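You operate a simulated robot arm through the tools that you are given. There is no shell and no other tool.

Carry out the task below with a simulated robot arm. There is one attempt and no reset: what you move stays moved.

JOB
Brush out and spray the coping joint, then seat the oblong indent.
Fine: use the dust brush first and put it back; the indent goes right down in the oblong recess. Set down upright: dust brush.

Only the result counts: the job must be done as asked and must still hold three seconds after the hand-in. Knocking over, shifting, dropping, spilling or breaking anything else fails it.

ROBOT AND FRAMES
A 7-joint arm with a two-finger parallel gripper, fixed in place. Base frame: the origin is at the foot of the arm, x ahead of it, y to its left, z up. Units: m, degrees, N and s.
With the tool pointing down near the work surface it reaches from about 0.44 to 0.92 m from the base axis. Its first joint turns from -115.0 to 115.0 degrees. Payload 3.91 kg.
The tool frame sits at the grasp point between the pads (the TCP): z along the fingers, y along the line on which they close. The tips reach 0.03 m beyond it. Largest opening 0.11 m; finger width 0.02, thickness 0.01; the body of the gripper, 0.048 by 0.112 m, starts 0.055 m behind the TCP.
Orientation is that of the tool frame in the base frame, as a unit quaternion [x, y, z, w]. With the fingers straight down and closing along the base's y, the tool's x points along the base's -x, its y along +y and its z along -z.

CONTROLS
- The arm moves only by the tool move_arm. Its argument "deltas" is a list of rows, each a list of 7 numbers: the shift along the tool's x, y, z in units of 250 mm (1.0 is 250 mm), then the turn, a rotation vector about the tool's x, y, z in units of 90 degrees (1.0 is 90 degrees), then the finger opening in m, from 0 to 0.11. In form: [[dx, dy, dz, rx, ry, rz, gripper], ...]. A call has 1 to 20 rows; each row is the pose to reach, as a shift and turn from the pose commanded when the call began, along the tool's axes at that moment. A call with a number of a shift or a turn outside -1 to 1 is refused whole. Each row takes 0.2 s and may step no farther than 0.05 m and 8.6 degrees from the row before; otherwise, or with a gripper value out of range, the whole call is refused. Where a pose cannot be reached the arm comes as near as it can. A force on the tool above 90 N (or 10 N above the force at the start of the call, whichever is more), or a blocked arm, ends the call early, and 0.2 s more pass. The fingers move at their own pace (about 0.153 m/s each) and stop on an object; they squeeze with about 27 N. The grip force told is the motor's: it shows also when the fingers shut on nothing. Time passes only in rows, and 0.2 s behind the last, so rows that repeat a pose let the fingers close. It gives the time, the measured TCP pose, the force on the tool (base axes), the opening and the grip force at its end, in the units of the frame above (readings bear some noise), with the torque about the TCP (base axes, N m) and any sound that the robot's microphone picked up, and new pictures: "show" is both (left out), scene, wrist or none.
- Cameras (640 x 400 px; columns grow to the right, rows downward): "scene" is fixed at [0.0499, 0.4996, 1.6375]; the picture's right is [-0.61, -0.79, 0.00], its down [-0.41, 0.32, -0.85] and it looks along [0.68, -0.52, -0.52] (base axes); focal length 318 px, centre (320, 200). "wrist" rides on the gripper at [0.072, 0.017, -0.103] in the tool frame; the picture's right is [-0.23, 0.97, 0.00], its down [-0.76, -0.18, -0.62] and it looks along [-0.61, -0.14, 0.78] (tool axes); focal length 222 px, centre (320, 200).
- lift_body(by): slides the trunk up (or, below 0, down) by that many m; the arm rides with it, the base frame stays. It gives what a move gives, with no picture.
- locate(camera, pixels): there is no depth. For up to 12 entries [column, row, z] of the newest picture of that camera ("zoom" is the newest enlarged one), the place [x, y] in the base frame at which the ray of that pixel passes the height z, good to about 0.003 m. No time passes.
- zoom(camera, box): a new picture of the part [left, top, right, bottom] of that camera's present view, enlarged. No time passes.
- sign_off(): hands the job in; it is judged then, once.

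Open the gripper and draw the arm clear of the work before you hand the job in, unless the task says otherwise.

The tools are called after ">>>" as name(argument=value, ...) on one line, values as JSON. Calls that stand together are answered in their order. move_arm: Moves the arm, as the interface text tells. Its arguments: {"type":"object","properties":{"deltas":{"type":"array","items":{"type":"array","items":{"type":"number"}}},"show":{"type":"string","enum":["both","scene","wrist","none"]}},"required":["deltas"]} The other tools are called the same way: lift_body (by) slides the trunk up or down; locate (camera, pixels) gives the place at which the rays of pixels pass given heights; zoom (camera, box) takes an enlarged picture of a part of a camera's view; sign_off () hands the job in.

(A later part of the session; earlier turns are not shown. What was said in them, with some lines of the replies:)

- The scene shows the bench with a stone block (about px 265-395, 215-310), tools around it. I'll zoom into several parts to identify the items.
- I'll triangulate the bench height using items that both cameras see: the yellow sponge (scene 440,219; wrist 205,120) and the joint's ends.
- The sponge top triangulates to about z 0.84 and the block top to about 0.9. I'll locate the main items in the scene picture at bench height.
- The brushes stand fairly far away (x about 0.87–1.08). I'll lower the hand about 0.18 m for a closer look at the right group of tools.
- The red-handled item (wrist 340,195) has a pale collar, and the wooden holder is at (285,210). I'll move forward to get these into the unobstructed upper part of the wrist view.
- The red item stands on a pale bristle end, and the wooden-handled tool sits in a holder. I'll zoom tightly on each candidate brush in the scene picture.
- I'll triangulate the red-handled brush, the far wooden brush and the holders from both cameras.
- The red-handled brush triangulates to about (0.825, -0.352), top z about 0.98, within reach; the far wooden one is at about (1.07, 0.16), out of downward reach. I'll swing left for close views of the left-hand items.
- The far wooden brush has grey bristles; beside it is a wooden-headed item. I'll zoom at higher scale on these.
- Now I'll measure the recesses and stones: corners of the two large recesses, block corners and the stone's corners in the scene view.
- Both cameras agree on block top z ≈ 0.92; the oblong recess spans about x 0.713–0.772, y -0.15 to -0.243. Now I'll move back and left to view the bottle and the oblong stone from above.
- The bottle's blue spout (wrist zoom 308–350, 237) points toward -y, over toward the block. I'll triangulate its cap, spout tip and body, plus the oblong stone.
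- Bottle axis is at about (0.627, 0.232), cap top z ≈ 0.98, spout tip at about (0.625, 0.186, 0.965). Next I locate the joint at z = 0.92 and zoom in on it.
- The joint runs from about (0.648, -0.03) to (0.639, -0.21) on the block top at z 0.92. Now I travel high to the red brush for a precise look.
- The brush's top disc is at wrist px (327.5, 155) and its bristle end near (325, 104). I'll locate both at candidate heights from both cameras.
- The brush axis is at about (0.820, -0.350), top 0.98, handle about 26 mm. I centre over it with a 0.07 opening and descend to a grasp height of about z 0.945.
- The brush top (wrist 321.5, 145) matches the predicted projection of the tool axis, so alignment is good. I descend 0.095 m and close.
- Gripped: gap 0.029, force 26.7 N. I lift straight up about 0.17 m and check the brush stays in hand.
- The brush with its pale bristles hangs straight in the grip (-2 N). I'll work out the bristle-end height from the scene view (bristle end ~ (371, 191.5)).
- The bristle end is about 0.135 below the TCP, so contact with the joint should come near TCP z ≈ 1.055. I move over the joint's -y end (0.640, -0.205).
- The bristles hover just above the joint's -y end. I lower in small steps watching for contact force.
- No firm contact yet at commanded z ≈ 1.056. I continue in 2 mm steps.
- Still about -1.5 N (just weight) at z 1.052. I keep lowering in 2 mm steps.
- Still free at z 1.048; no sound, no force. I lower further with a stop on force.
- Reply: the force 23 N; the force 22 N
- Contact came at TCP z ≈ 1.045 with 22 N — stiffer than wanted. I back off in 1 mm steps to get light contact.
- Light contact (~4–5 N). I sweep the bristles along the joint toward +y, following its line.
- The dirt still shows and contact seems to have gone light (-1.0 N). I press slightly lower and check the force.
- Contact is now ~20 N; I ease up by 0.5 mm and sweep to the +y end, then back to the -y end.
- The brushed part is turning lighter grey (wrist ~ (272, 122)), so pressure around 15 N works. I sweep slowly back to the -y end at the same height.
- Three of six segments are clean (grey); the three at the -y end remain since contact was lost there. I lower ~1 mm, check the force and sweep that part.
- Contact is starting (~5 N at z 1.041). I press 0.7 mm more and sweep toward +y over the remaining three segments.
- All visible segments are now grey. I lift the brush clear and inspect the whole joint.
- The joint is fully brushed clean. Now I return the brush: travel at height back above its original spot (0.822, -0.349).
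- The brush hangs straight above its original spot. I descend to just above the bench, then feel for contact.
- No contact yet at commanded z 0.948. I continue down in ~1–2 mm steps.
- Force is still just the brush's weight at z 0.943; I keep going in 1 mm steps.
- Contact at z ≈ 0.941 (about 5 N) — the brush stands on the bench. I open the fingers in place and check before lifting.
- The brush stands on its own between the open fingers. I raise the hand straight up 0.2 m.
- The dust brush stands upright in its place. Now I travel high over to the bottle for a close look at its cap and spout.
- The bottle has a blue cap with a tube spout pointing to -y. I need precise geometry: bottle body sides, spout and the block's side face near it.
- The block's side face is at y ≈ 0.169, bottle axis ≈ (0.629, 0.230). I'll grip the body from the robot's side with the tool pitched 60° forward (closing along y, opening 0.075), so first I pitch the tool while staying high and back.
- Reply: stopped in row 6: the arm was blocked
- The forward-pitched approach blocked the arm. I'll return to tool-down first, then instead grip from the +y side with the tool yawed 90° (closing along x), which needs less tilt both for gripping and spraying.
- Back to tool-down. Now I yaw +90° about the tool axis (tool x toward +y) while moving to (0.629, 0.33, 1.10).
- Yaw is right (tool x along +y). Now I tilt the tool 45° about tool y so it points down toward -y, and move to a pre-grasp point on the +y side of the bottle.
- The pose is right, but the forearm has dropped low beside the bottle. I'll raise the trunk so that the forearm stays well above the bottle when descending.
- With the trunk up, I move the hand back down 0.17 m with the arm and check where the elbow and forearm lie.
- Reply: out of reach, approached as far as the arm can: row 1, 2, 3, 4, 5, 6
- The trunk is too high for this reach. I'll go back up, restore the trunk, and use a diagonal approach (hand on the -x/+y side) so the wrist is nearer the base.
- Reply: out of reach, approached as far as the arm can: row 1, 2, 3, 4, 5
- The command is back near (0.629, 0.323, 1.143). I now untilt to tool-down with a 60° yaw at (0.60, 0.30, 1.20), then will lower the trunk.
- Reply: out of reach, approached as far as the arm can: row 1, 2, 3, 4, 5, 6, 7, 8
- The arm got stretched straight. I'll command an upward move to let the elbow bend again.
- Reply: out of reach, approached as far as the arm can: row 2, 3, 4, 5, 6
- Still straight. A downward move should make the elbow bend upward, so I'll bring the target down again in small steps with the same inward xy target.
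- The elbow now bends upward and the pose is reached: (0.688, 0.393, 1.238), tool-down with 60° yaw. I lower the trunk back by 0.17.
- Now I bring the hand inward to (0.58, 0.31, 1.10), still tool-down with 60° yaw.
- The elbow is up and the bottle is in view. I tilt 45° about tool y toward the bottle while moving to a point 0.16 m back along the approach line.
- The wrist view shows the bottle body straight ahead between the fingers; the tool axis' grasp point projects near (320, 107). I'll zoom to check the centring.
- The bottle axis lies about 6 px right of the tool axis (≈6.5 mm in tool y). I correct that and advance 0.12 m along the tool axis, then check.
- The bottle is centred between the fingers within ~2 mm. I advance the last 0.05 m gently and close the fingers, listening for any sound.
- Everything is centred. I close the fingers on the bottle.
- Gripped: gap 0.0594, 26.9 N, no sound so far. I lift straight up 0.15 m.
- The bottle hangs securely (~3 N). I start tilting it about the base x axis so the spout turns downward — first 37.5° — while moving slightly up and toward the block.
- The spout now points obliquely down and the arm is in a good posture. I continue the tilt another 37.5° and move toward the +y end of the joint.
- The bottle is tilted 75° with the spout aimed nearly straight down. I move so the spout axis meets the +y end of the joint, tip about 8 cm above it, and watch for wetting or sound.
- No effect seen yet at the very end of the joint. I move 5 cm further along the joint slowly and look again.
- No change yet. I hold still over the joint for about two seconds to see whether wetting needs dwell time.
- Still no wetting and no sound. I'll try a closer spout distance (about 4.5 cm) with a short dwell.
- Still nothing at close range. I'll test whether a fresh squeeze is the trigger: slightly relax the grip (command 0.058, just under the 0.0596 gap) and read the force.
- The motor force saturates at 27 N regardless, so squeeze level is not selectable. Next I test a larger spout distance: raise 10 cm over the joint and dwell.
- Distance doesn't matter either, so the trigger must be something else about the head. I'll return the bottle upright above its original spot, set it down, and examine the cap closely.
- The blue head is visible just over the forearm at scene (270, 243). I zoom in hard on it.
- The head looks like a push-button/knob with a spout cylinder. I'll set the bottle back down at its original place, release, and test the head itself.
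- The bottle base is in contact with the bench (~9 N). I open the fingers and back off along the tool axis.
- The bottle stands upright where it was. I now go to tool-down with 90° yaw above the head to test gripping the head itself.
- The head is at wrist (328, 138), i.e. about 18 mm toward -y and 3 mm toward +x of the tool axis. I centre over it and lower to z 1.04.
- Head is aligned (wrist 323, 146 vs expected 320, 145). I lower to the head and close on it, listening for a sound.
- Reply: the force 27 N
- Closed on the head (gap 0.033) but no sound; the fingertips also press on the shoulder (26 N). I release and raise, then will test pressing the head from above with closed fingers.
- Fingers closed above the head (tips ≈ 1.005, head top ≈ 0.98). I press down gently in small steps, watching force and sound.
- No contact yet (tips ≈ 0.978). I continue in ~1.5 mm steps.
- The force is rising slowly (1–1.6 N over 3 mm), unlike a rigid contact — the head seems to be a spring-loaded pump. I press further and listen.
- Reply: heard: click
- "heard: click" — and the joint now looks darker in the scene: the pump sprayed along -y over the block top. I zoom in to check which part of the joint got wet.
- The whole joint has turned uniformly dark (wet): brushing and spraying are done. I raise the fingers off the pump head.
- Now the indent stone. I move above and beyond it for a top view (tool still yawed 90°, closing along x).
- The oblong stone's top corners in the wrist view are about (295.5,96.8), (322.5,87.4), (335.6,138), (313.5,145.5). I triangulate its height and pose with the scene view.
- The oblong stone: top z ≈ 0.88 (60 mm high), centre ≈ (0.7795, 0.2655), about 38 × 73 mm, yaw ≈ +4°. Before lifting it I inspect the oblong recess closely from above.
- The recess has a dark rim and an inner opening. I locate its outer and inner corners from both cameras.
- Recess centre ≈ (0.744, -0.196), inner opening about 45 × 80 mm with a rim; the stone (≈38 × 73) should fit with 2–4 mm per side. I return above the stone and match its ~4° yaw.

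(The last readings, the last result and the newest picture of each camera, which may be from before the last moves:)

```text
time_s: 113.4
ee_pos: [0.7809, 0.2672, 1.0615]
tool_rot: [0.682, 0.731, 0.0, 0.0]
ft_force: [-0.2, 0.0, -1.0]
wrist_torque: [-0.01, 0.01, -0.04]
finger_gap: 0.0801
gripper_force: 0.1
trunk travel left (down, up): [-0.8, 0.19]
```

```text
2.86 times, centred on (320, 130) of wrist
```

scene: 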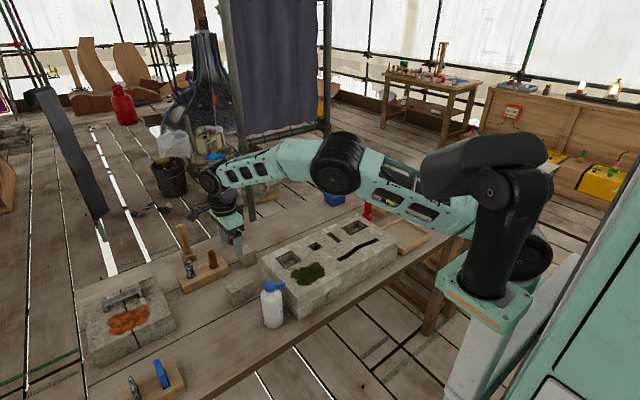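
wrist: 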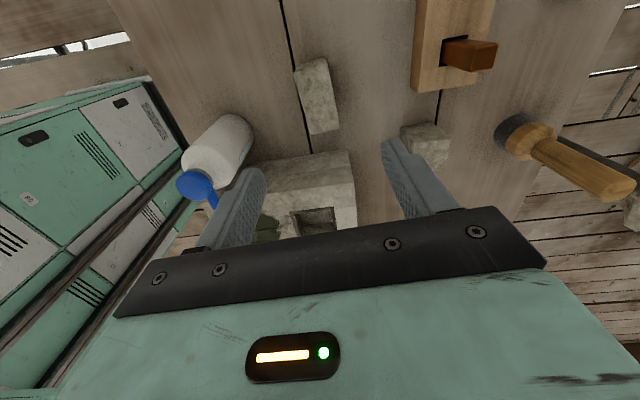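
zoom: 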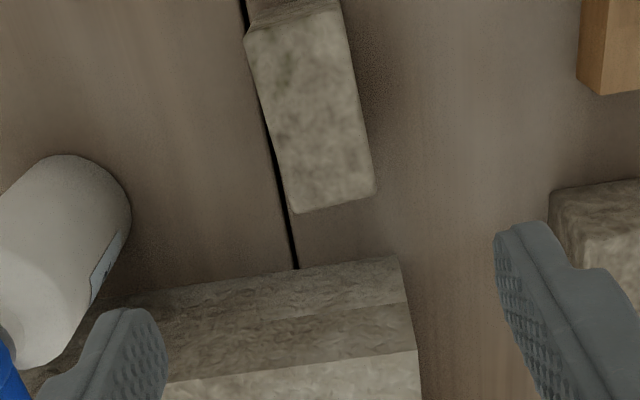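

Alignment is good: stone centre is ~3 mm +tool-x, ~2 mm -tool-y of the axis and yaw matches within 0.5°. I apply that and descend to TCP z 0.89 (tips ~20 mm below the stone's top).

>>> move_arm(deltas=[[0.012, -0.008, 0.15, 0, 0, 0, 0.08], [0.012, -0.008, 0.3, 0, 0, 0, 0.08], [0.012, -0.008, 0.45, 0, 0, 0, 0.08], [0.012, -0.008, 0.58, 0, 0, 0, 0.08], [0.012, -0.008, 0.66, 0, 0, 0, 0.08], [0.012, -0.008, 0.686, 0, 0, 0, 0.08], [0.012, -0.008, 0.686, 0, 0, 0, 0.08]])

>>> zoom(camera="scene", box=[205, 225, 275, 310])

>>> zoom(camera="wrist", box=[230, 60, 410, 240])

```text
time_s: 115.0
ee_pos: [0.7768, 0.2688, 0.89]
tool_rot: [0.684, 0.73, 0.0, 0.0]
ft_force: [0.7, 0.0, 0.0]
wrist_torque: [0.01, -0.01, -0.01]
finger_gap: 0.0801
gripper_force: 0.0
trunk travel left (down, up): [-0.8, 0.19]
```

scene: 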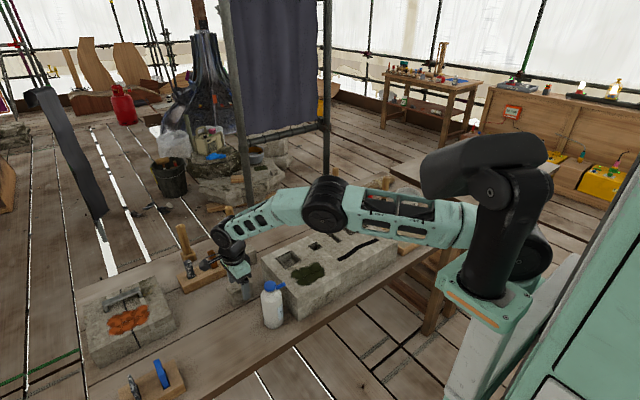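
wrist: 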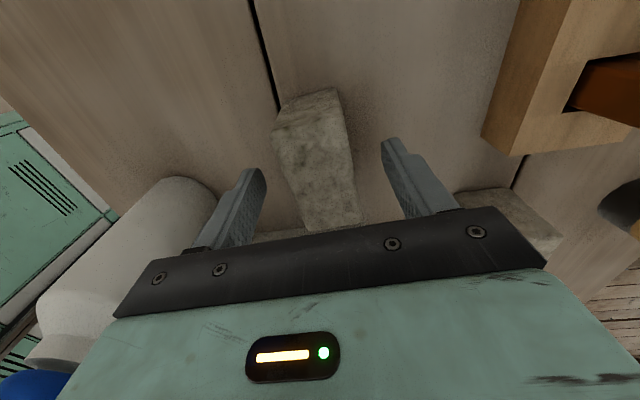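

```text
4.71 times, centred on (240, 268) of scene
```

zoom: 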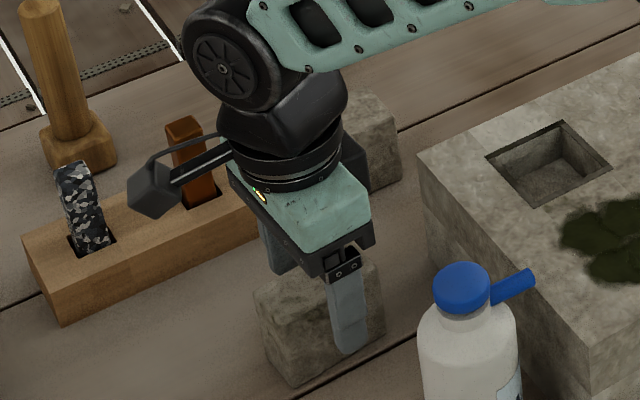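

```text
2.22 times, centred on (320, 150) of wrist
```

zoom: 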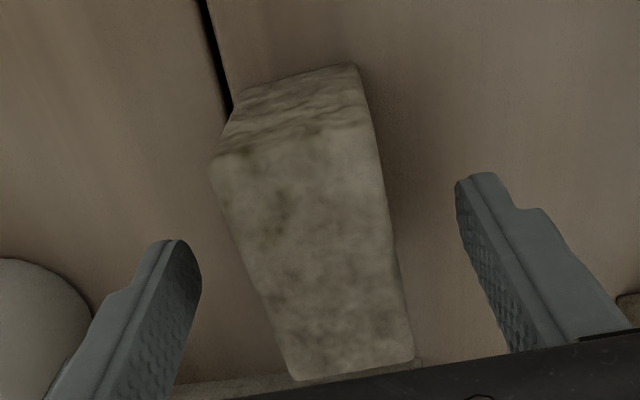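

The stone is centred between the pads (about 2.5 mm toward -y along its length). I close the fingers.

>>> move_arm(deltas=[[-0.01, 0, 0, 0, 0, 0, 0.08], [-0.01, 0, 0, 0, 0, 0, 0.06], [-0.01, 0, 0, 0, 0, 0, 0.045], [-0.01, 0, 0, 0, 0, 0, 0.03], [-0.01, 0, 0, 0, 0, 0, 0.02], [-0.01, 0, 0, 0, 0, 0, 0.02]], show="wrist")

>>> zoom(camera="wrist", box=[230, 60, 410, 240])

```text
time_s: 116.4
ee_pos: [0.7774, 0.2678, 0.89]
tool_rot: [0.683, 0.731, 0.0, 0.0]
ft_force: [1.5, -0.9, 0.4]
wrist_torque: [0.0, 0.07, 0.03]
finger_gap: 0.0397
gripper_force: 26.7
trunk travel left (down, up): [-0.8, 0.19]
```

wrist: 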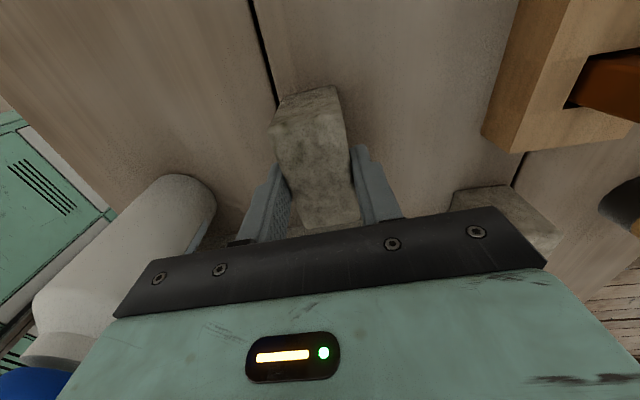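

```text
2.22 times, centred on (320, 150) of wrist
```

zoom: 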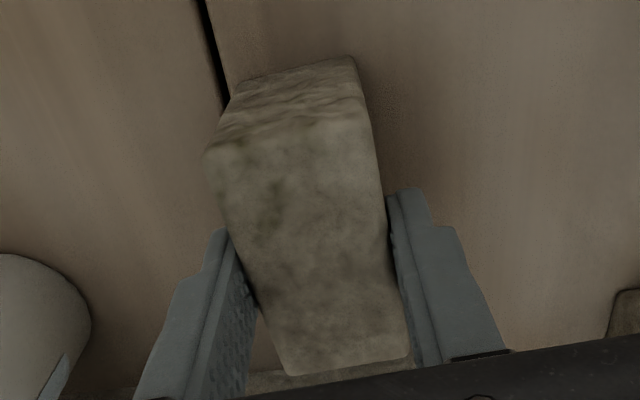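

Gripped: gap 0.0397 (stone is ~40 mm wide). I lift it 0.17 m.

>>> move_arm(deltas=[[0, 0, -0.04, 0, 0, 0, 0.02], [0, 0, -0.15, 0, 0, 0, 0.02], [0, 0, -0.32, 0, 0, 0, 0.02], [0, 0, -0.5, 0, 0, 0, 0.02], [0, 0, -0.68, 0, 0, 0, 0.02]])

```text
time_s: 117.6
ee_pos: [0.7768, 0.2664, 1.0581]
tool_rot: [0.684, 0.73, -0.002, 0.0]
ft_force: [0.2, 0.6, -5.1]
wrist_torque: [-0.01, 0.01, 0.02]
finger_gap: 0.0397
gripper_force: 26.6
trunk travel left (down, up): [-0.8, 0.19]
```

scene: 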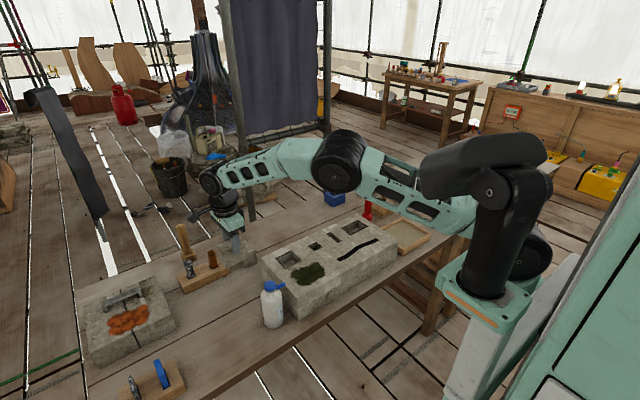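
wrist: 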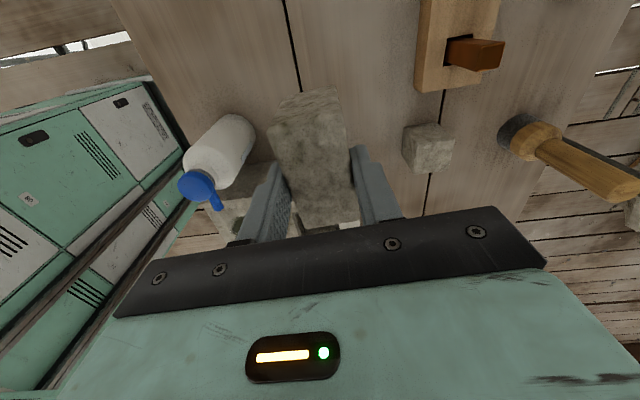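

Stone held firmly (~5 N). I carry it over the block to above the recess at z 1.06, rotating 5° to match the recess.

>>> move_arm(deltas=[[-0.18, -0.026, 0, 0, 0, 0, 0.02], [-0.36, -0.052, 0, 0, 0, 0, 0.02], [-0.54, -0.078, 0, 0, 0, 0, 0.02], [-0.72, -0.104, 0, 0, 0, 0, 0.02], [-0.916, -0.131, 0, 0, 0, 0, 0.02]], show="none")

>>> move_arm(deltas=[[-0.18, -0.026, 0, 0, 0, 0.011, 0.02], [-0.36, -0.052, 0, 0, 0, 0.022, 0.02], [-0.54, -0.078, 0, 0, 0, 0.033, 0.02], [-0.72, -0.104, 0, 0, 0, 0.044, 0.02], [-0.916, -0.131, 0, 0, 0, 0.0556, 0.02], [-0.916, -0.131, 0, 0, 0, 0.0556, 0.02]])

>>> zoom(camera="scene", box=[325, 185, 385, 245])

>>> zoom(camera="wrist", box=[230, 60, 410, 240])

```text
time_s: 118.8
ee_pos: [0.759, 0.0394, 1.0596]
tool_rot: [0.683, 0.731, 0.0, 0.001]
ft_force: [0.5, 0.7, -4.6]
wrist_torque: [-0.02, 0.03, 0.01]
finger_gap: 0.0396
gripper_force: 27.4
trunk travel left (down, up): [-0.8, 0.19]
```

```text
time_s: 120.2
ee_pos: [0.7426, -0.1946, 1.0599]
tool_rot: [0.714, 0.7, -0.001, 0.0]
ft_force: [0.6, -0.3, -3.7]
wrist_torque: [-0.02, -0.02, 0.02]
finger_gap: 0.0397
gripper_force: 27.6
trunk travel left (down, up): [-0.8, 0.19]
```

scene: 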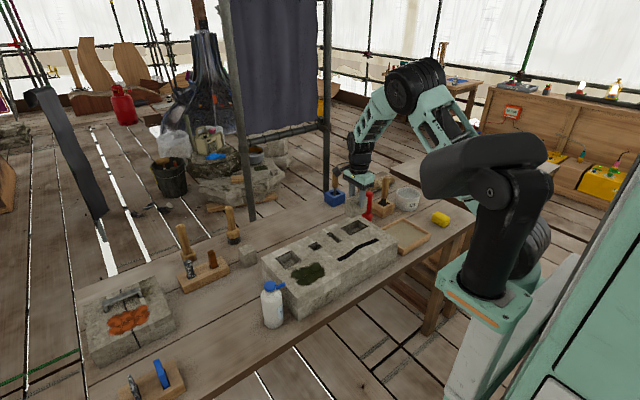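
wrist: 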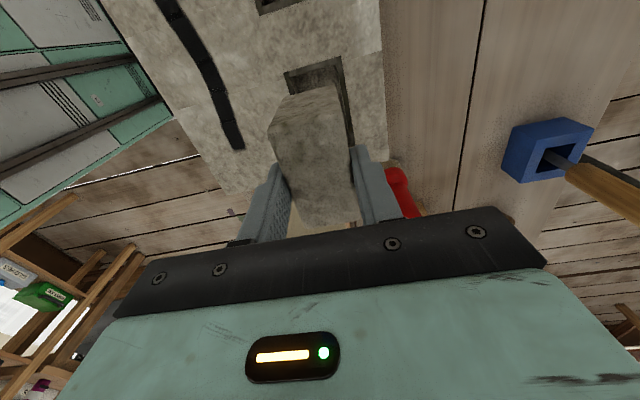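

```text
6.67 times, centred on (355, 215) of scene
```

zoom: 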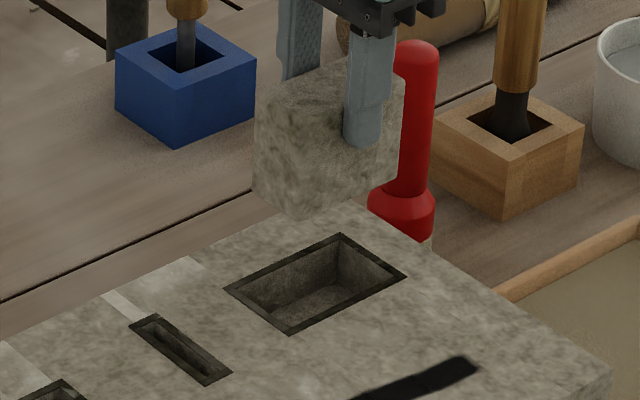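

```text
2.22 times, centred on (320, 150) of wrist
```

zoom: 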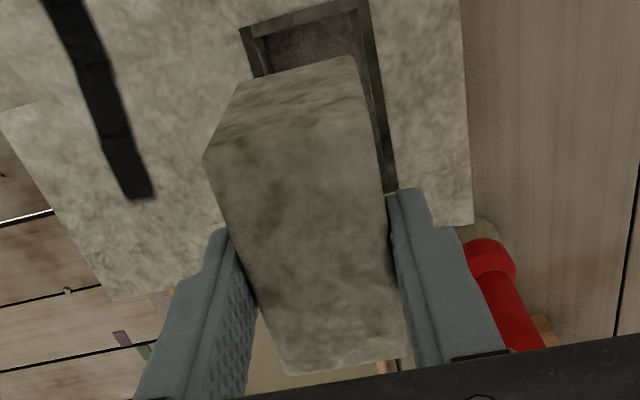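

The stone hangs above the recess. I take a finer look at the visible recess edges to compute its offset from the tool axis.

>>> zoom(camera="wrist", box=[265, 45, 365, 110])

>>> zoom(camera="scene", box=[335, 190, 375, 240])

```text
6.15 times, centred on (315, 78) of wrist
```

zoom: 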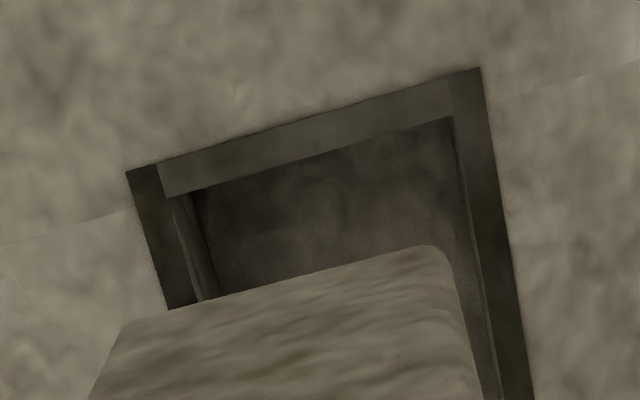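

```text
8.00 times, centred on (355, 215) of scene
```

zoom: 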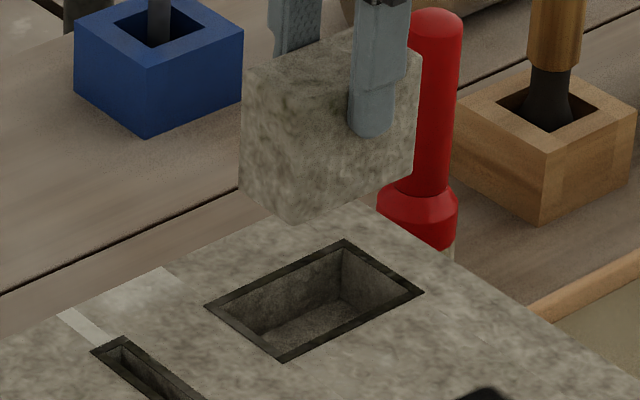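

Computed in the tool frame: recess centre is at about (-2 mm x, +2 mm y) with -0.9° yaw, inner opening ≈ 45.5 mm wide; stone centre at about (-1.6, -0.3). I correct (+2.3 mm y, -0.9°) and lower to 1 cm above the surface.

>>> move_arm(deltas=[[-0.002, 0.009, 0.08, 0, 0, -0.01, 0.02], [-0.002, 0.009, 0.16, 0, 0, -0.01, 0.02], [-0.002, 0.009, 0.22, 0, 0, -0.01, 0.02], [-0.002, 0.009, 0.22, 0, 0, -0.01, 0.02]])

>>> zoom(camera="scene", box=[335, 195, 375, 245])

>>> zoom(camera="wrist", box=[265, 45, 365, 130])

```text
time_s: 121.2
ee_pos: [0.7457, -0.1969, 1.0054]
tool_rot: [0.709, 0.705, 0.0, 0.0]
ft_force: [1.1, 0.0, -3.7]
wrist_torque: [0.0, 0.0, 0.0]
finger_gap: 0.0397
gripper_force: 26.8
trunk travel left (down, up): [-0.8, 0.19]
```

scene: 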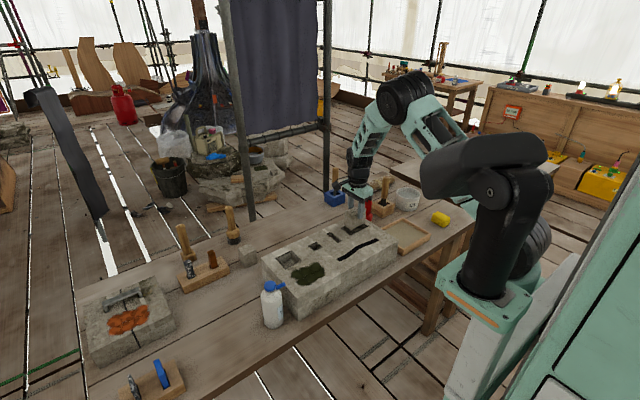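
wrist: 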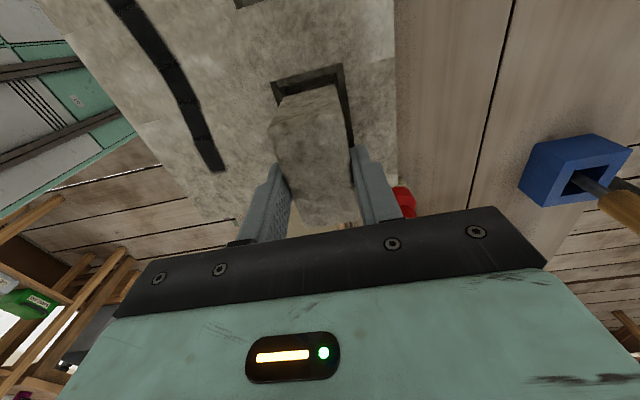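

```text
8.00 times, centred on (355, 220) of scene
```

zoom: 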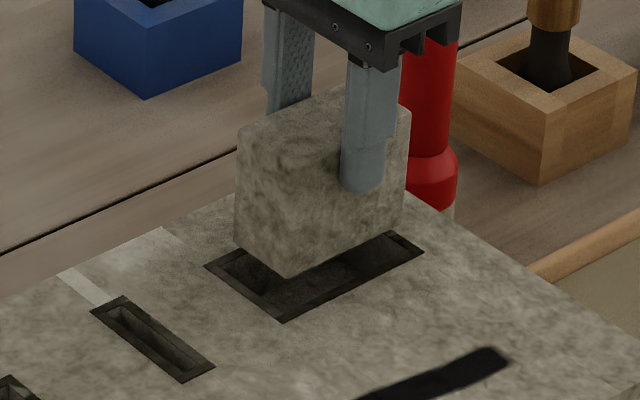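

```text
4.71 times, centred on (315, 88) of wrist
```

zoom: 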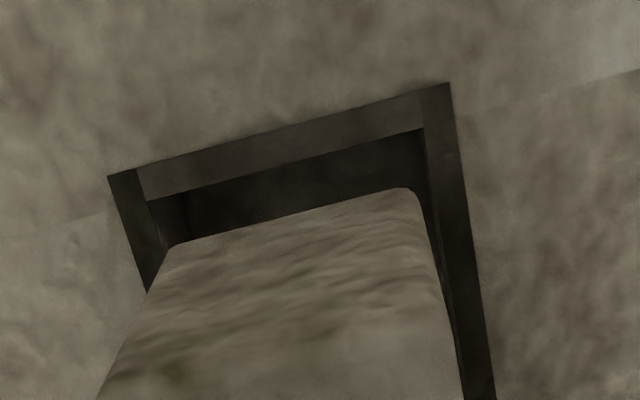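

Recess and stone are nearly aligned; I cross-check in the scene view: stone's lower corners at z≈0.935 versus the recess' rim corners at z 0.92.

>>> zoom(camera="scene", box=[338, 215, 370, 240])

>>> locate(camera="scene", pixels=[[350.6, 229.75, 0.9354], [344.6, 225.6, 0.9354], [365, 222.3, 0.9354], [350.4, 235.2, 0.92], [340.6, 228.2, 0.92], [367.9, 226.6, 0.92]])

```text
16.00 times, centred on (354, 228) of scene
```

zoom: 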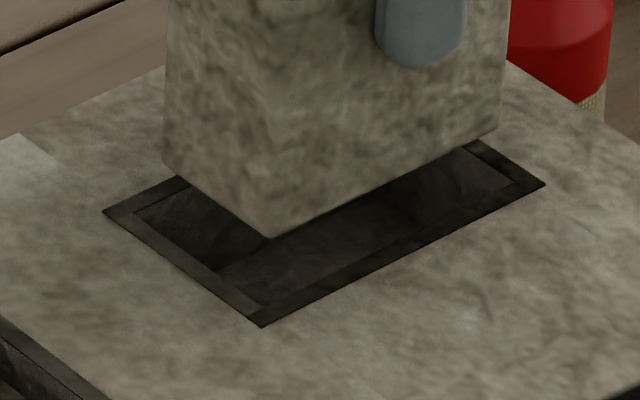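

```text
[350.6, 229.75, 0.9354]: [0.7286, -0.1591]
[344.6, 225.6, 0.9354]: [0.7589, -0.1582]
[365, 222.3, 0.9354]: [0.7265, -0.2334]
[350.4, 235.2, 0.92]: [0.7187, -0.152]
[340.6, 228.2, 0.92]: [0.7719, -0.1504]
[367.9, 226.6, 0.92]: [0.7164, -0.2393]
```

>>> locate(camera="scene", pixels=[[350.75, 230.3, 0.9354], [344.2, 226.1, 0.9354], [365.06, 223.6, 0.9354], [350.4, 235.9, 0.92], [340.4, 228.6, 0.92], [368, 227.1, 0.92], [350.5, 234.7, 0.92], [342.4, 228.9, 0.92], [366.2, 226.9, 0.92]])

```text
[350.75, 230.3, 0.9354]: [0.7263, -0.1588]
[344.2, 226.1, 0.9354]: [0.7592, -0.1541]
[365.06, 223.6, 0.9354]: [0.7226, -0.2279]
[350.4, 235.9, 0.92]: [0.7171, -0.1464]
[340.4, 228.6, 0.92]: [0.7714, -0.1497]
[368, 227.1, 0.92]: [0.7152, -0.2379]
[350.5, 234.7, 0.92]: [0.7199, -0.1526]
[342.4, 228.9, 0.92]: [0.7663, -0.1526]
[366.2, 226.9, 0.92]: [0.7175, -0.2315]
```

Both views agree within ~1–2 mm. I shift +1 mm in tool x and lower slowly so the stone enters the recess by ~1 cm, checking the force.

>>> move_arm(deltas=[[0.004, 0.001, 0.02, 0, 0, 0, 0.02], [0.004, 0.001, 0.04, 0, 0, 0, 0.02], [0.004, 0.001, 0.06, 0, 0, 0, 0.02], [0.004, 0.001, 0.08, 0, 0, 0, 0.02], [0.004, 0.001, 0.092, 0, 0, 0, 0.02], [0.004, 0.001, 0.092, 0, 0, 0, 0.02]], show="scene")

>>> zoom(camera="scene", box=[338, 215, 370, 240])

```text
time_s: 122.6
ee_pos: [0.7475, -0.1949, 0.9813]
tool_rot: [0.709, 0.705, 0.0, 0.001]
ft_force: [0.2, -0.3, -4.5]
wrist_torque: [-0.03, 0.0, 0.0]
finger_gap: 0.0398
gripper_force: 26.9
trunk travel left (down, up): [-0.8, 0.19]
```

scene: 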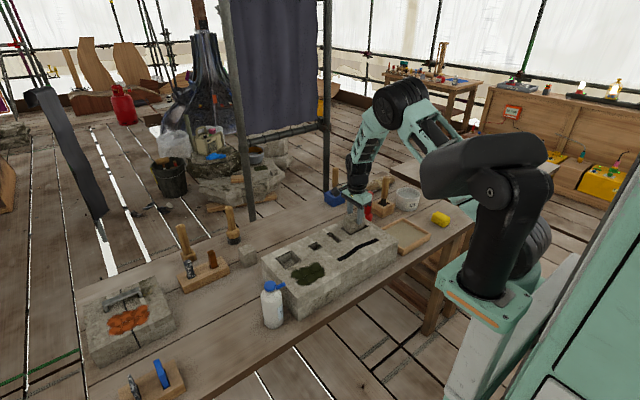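

```text
16.00 times, centred on (354, 228) of scene
```

zoom: 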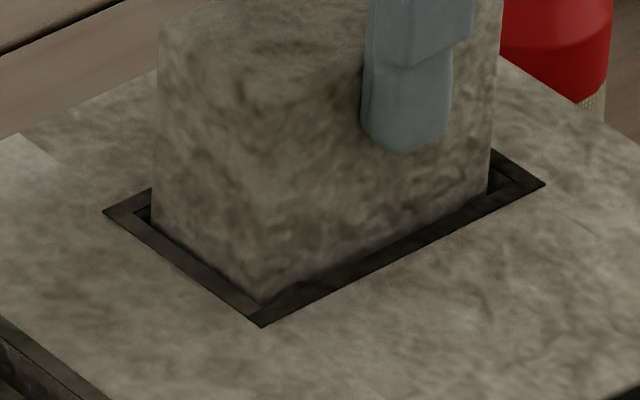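

The stone has entered the opening freely (force just its weight). I continue lowering until the fingertips are just above the block surface.

>>> move_arm(deltas=[[0, 0, 0.015, 0, 0, 0, 0.02], [0, 0, 0.03, 0, 0, 0, 0.02], [0, 0, 0.045, 0, 0, 0, 0.02], [0, 0, 0.06, 0, 0, 0, 0.02], [0, 0, 0.075, 0, 0, 0, 0.02], [0, 0, 0.085, 0, 0, 0, 0.02], [0, 0, 0.085, 0, 0, 0, 0.02]], show="scene")

>>> zoom(camera="scene", box=[338, 210, 370, 240])

```text
time_s: 124.2
ee_pos: [0.7456, -0.1956, 0.96]
tool_rot: [0.709, 0.705, 0.0, 0.0]
ft_force: [0.4, -0.1, -3.0]
wrist_torque: [-0.08, -0.04, 0.02]
finger_gap: 0.0398
gripper_force: 27.2
trunk travel left (down, up): [-0.8, 0.19]
```

scene: 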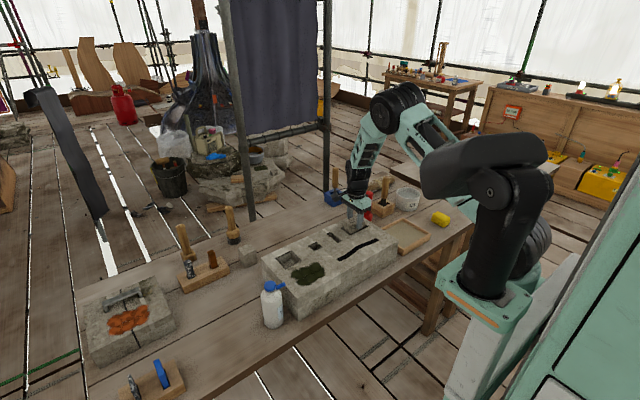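

```text
13.33 times, centred on (354, 225) of scene
```

zoom: 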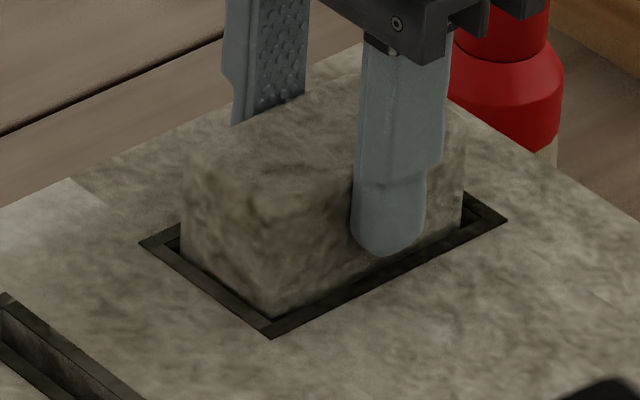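

The stone is 30 mm in with no contact. I lower in small steps until either the stone's base or the fingertips make contact.

>>> move_arm(deltas=[[0, 0, 0.008, 0, 0, 0, 0.02], [0, 0, 0.014, 0, 0, 0, 0.02], [0, 0, 0.014, 0, 0, 0, 0.02]], show="none")

>>> move_arm(deltas=[[0, 0, 0.006, 0, 0, 0, 0.02], [0, 0, 0.008, 0, 0, 0, 0.02], [0, 0, 0.008, 0, 0, 0, 0.02]], show="none")

>>> zoom(camera="scene", box=[338, 210, 370, 240])

```text
time_s: 125.0
ee_pos: [0.7448, -0.1948, 0.9586]
tool_rot: [0.709, 0.705, 0.002, 0.002]
ft_force: [-7.2, -2.5, 38.4]
wrist_torque: [0.27, 0.74, 0.11]
finger_gap: 0.0398
gripper_force: 27.5
trunk travel left (down, up): [-0.8, 0.19]
```

```text
time_s: 125.8
ee_pos: [0.7454, -0.1943, 0.9534]
tool_rot: [0.709, 0.706, 0.0, 0.0]
ft_force: [2.0, -0.9, 14.0]
wrist_torque: [-0.02, -0.2, -0.16]
finger_gap: 0.0396
gripper_force: 27.4
trunk travel left (down, up): [-0.8, 0.19]
```

```text
13.33 times, centred on (354, 225) of scene
```

zoom: 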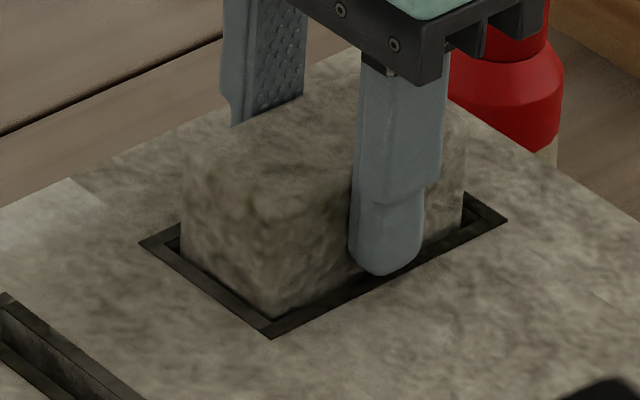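

The stone bottomed out (38 N, then the fingers slid on it) at base z ≈ 0.889 — matching the recess floor, about 29 mm deep by my earlier view. I open the fingers and raise.

>>> move_arm(deltas=[[0, 0, -0.002, 0, 0, 0, 0.045], [0, 0, -0.004, 0, 0, 0, 0.06], [0, 0, -0.004, 0, 0, 0, 0.07], [0, 0, -0.004, 0, 0, 0, 0.07], [0, 0, -0.1, 0, 0, 0, 0.07], [0, 0, -0.25, 0, 0, 0, 0.07], [0, 0, -0.4, 0, 0, 0, 0.07]])

>>> zoom(camera="scene", box=[338, 210, 370, 240])

>>> zoom(camera="wrist", box=[250, 60, 390, 180])

```text
time_s: 127.4
ee_pos: [0.7453, -0.1951, 1.0541]
tool_rot: [0.709, 0.706, 0.0, -0.001]
ft_force: [0.5, -0.7, 0.4]
wrist_torque: [0.01, 0.04, 0.01]
finger_gap: 0.0701
gripper_force: 0.0
trunk travel left (down, up): [-0.8, 0.19]
```

scene: 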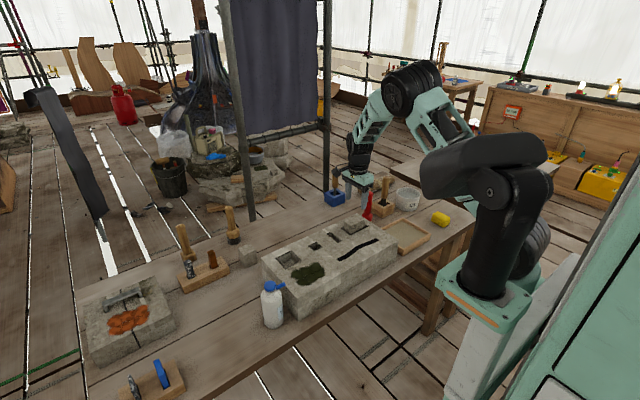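
wrist: 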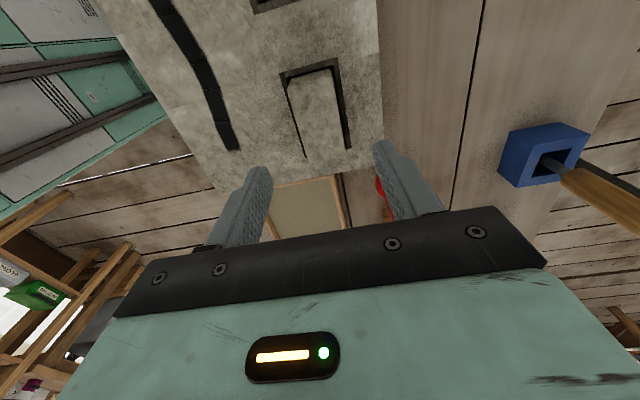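

```text
13.33 times, centred on (354, 225) of scene
```

zoom: 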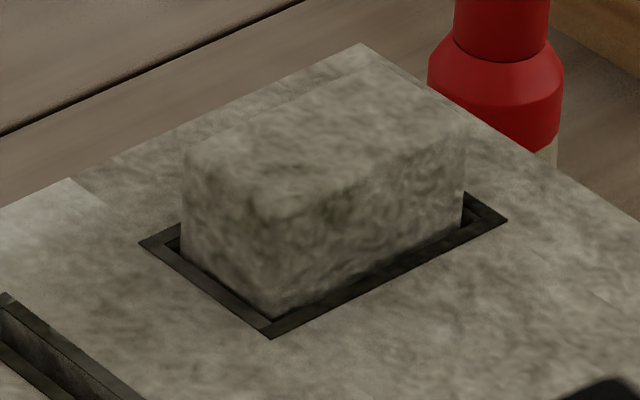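

```text
3.33 times, centred on (320, 120) of wrist
```

zoom: 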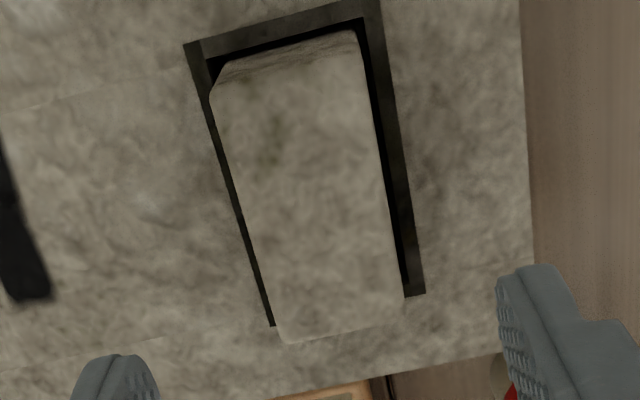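

The stone sits level in the recess with the rim evenly visible. To be sure it's right down, I close the fingers and press gently on its top centre.

>>> move_arm(deltas=[[0, 0, 0, 0, 0, 0, 0.03], [0, 0, 0, 0, 0, 0, 0.0], [0, 0, 0.06, 0, 0, 0, 0.0], [0, 0, 0.16, 0, 0, 0, 0.0], [0, 0, 0.25, 0, 0, 0, 0.0], [0, 0, 0.272, 0, 0, 0, 0.0], [0, 0, 0.272, 0, 0, 0, 0.0]], show="none")

>>> move_arm(deltas=[[0, 0, 0.006, 0, 0, 0, 0.0], [0, 0, 0.012, 0, 0, 0, 0.0], [0, 0, 0.012, 0, 0, 0, 0.0]], show="none")

```text
time_s: 129.0
ee_pos: [0.7444, -0.1948, 0.9868]
tool_rot: [0.709, 0.705, 0.001, 0.0]
ft_force: [-0.6, -0.4, 0.8]
wrist_torque: [-0.01, -0.01, -0.02]
finger_gap: 0.0003
gripper_force: 26.9
trunk travel left (down, up): [-0.8, 0.19]
```

```text
time_s: 129.8
ee_pos: [0.7461, -0.1934, 0.9853]
tool_rot: [0.71, 0.705, 0.001, 0.001]
ft_force: [-1.1, 0.2, 13.5]
wrist_torque: [0.04, 0.08, -0.01]
finger_gap: 0.0
gripper_force: 27.7
trunk travel left (down, up): [-0.8, 0.19]
```

Contact at tip z ≈ 0.955 with 13.5 N. I press a bit harder to check that it doesn't go further.

>>> move_arm(deltas=[[0, 0, 0.004, 0, 0, 0, 0.0], [0, 0, 0.008, 0, 0, 0, 0.0], [0, 0, 0.008, 0, 0, 0, 0.0]], show="none")

>>> zoom(camera="scene", box=[338, 205, 370, 240])

```text
time_s: 130.6
ee_pos: [0.7448, -0.1957, 0.9845]
tool_rot: [0.71, 0.705, 0.002, 0.002]
ft_force: [-1.7, 3.0, 43.5]
wrist_torque: [0.16, 0.13, -0.05]
finger_gap: 0.0003
gripper_force: 27.0
trunk travel left (down, up): [-0.8, 0.19]
```

```text
11.43 times, centred on (354, 222) of scene
```

zoom: 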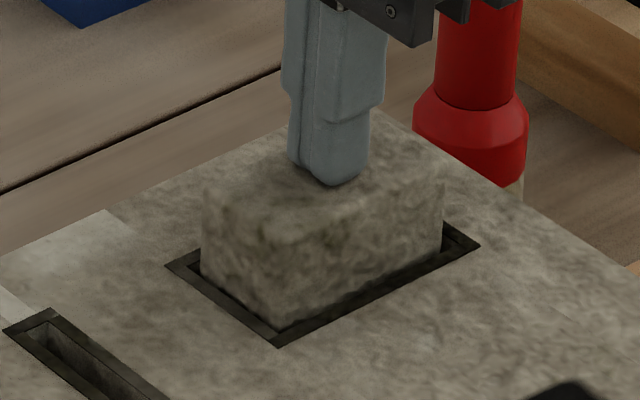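

The stone is firm under 43 N — fully seated. I raise the hand well clear.

>>> move_arm(deltas=[[0, 0, -0.03, 0, 0, 0, 0.0], [0, 0, -0.15, 0, 0, 0, 0.0], [0, 0, -0.33, 0, 0, 0, 0.0], [0, 0, -0.5, 0, 0, 0, 0.04], [0, 0, -0.68, 0, 0, 0, 0.08], [0, 0, -0.85, 0, 0, 0, 0.1]])

>>> zoom(camera="scene", box=[310, 180, 410, 275])

>>> zoom(camera="scene", box=[220, 195, 420, 335])

>>> zoom(camera="wrist", box=[250, 60, 390, 180])

```text
time_s: 132.0
ee_pos: [0.7451, -0.1934, 1.1947]
tool_rot: [0.709, 0.706, -0.001, -0.001]
ft_force: [-0.6, -0.2, -0.2]
wrist_torque: [0.01, -0.01, 0.0]
finger_gap: 0.0998
gripper_force: 0.1
trunk travel left (down, up): [-0.8, 0.19]
```

scene: 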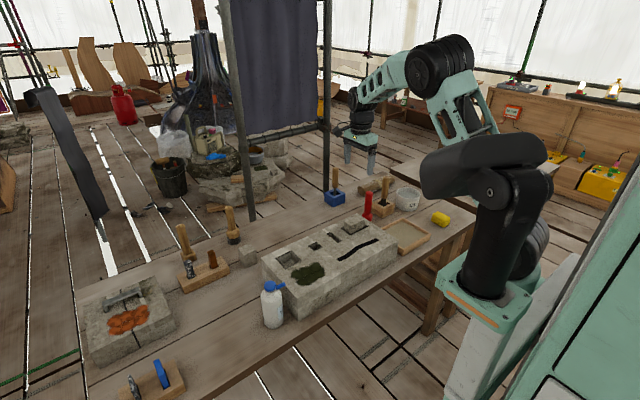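
wrist: 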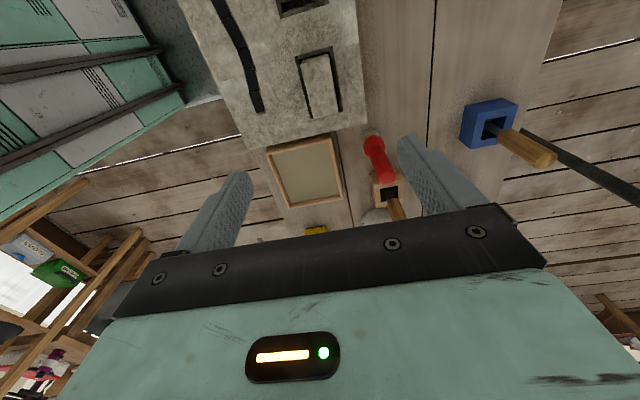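

```text
4.21 times, centred on (360, 228) of scene
```

zoom: 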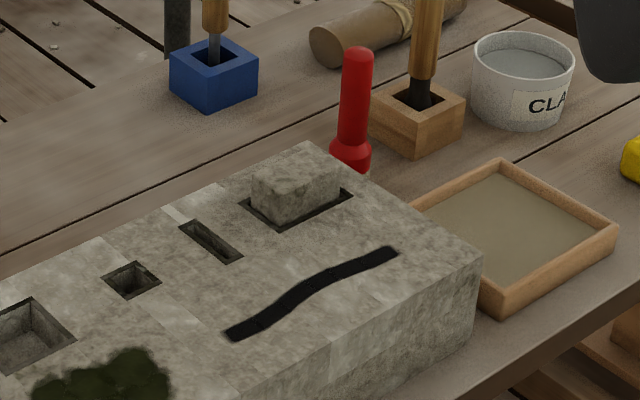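

```text
2.86 times, centred on (320, 265) of scene
```

zoom: 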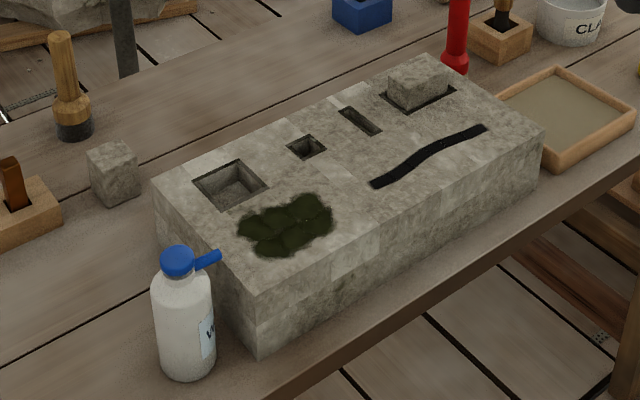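

```text
3.33 times, centred on (320, 120) of wrist
```

zoom: 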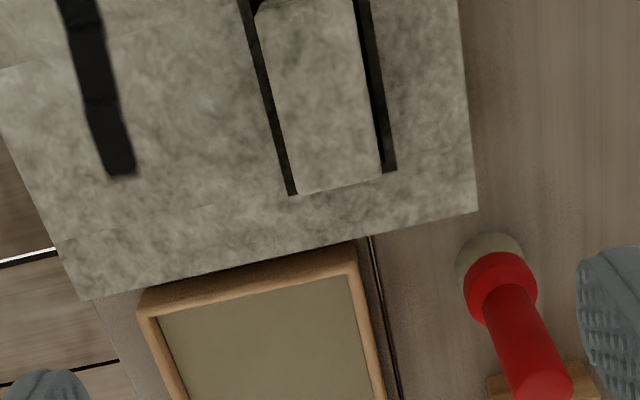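

Everything looks right: joint dark/wet along its whole length, stone seated, brush and bottle upright in their places. I draw the arm back and up, gripper open, before handing in.

>>> move_arm(deltas=[[-0.05, -0.14, -0.07, 0, 0, 0, 0.11], [-0.1, -0.28, -0.14, 0, 0, 0, 0.11], [-0.15, -0.42, -0.2, 0, 0, 0, 0.11], [-0.2, -0.56, -0.24, 0, 0, 0, 0.11], [-0.2, -0.56, -0.24, 0, 0, 0, 0.11]])

>>> zoom(camera="scene", box=[310, 170, 430, 275])

```text
time_s: 133.2
ee_pos: [0.6059, -0.2427, 1.2571]
tool_rot: [0.708, 0.706, 0.0, -0.001]
ft_force: [0.1, 0.2, 0.5]
wrist_torque: [-0.01, 0.02, -0.04]
finger_gap: 0.11
gripper_force: 0.1
trunk travel left (down, up): [-0.8, 0.19]
```

scene: 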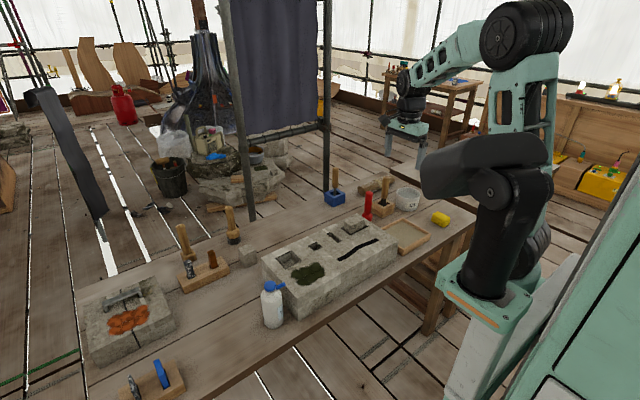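
wrist: 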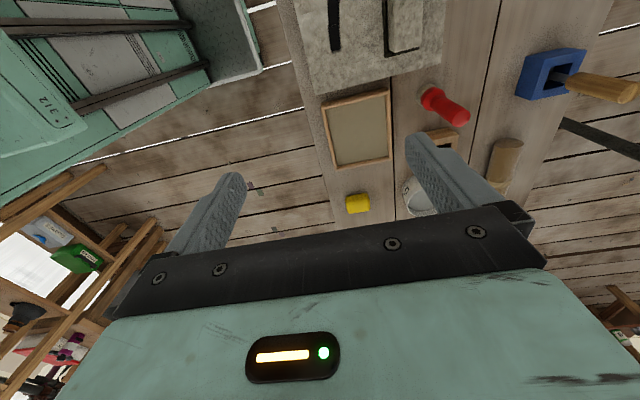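

```text
3.81 times, centred on (370, 222) of scene
```

zoom: 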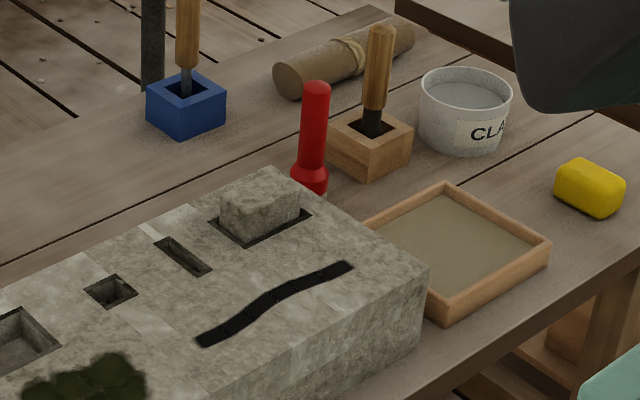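

The arm is clear with the gripper open. The joint is brushed and wet, the brush stands upright, and the oblong indent is seated in the oblong recess, so I hand the job in.

>>> sign_off()

```text
The job is handed in.
```

I brushed out and sprayed the coping joint, put the dust brush back, and seated the oblong indent. The job is handed in, but I don't have the judge's result.

- **Dust brush:** I took the red-handled brush with pale bristles to be the dust brush. I swept it along the whole joint until the dirt was gone, then stood it upright in its original spot before spraying.
- **Spray:** The bottle's blue head is a push pump, and its spout already points along the joint. One press, with a click, darkened the full length of the joint. The same spray also wetted the moss patch nearby.
- **Bottle:** Before I found the pump, I had lifted and tilted the bottle and gripped its head. It is back upright within a few millimetres of where it started.
- **Oblong indent:** The stone sits level in the oblong recess. It did not move when I pressed on it with about 43 N. It stands about 30 mm above the surface, because the recess is only about half as deep as the stone is tall.

I saw nothing else move or fall, and the arm was raised clear with the gripper open at hand-in.
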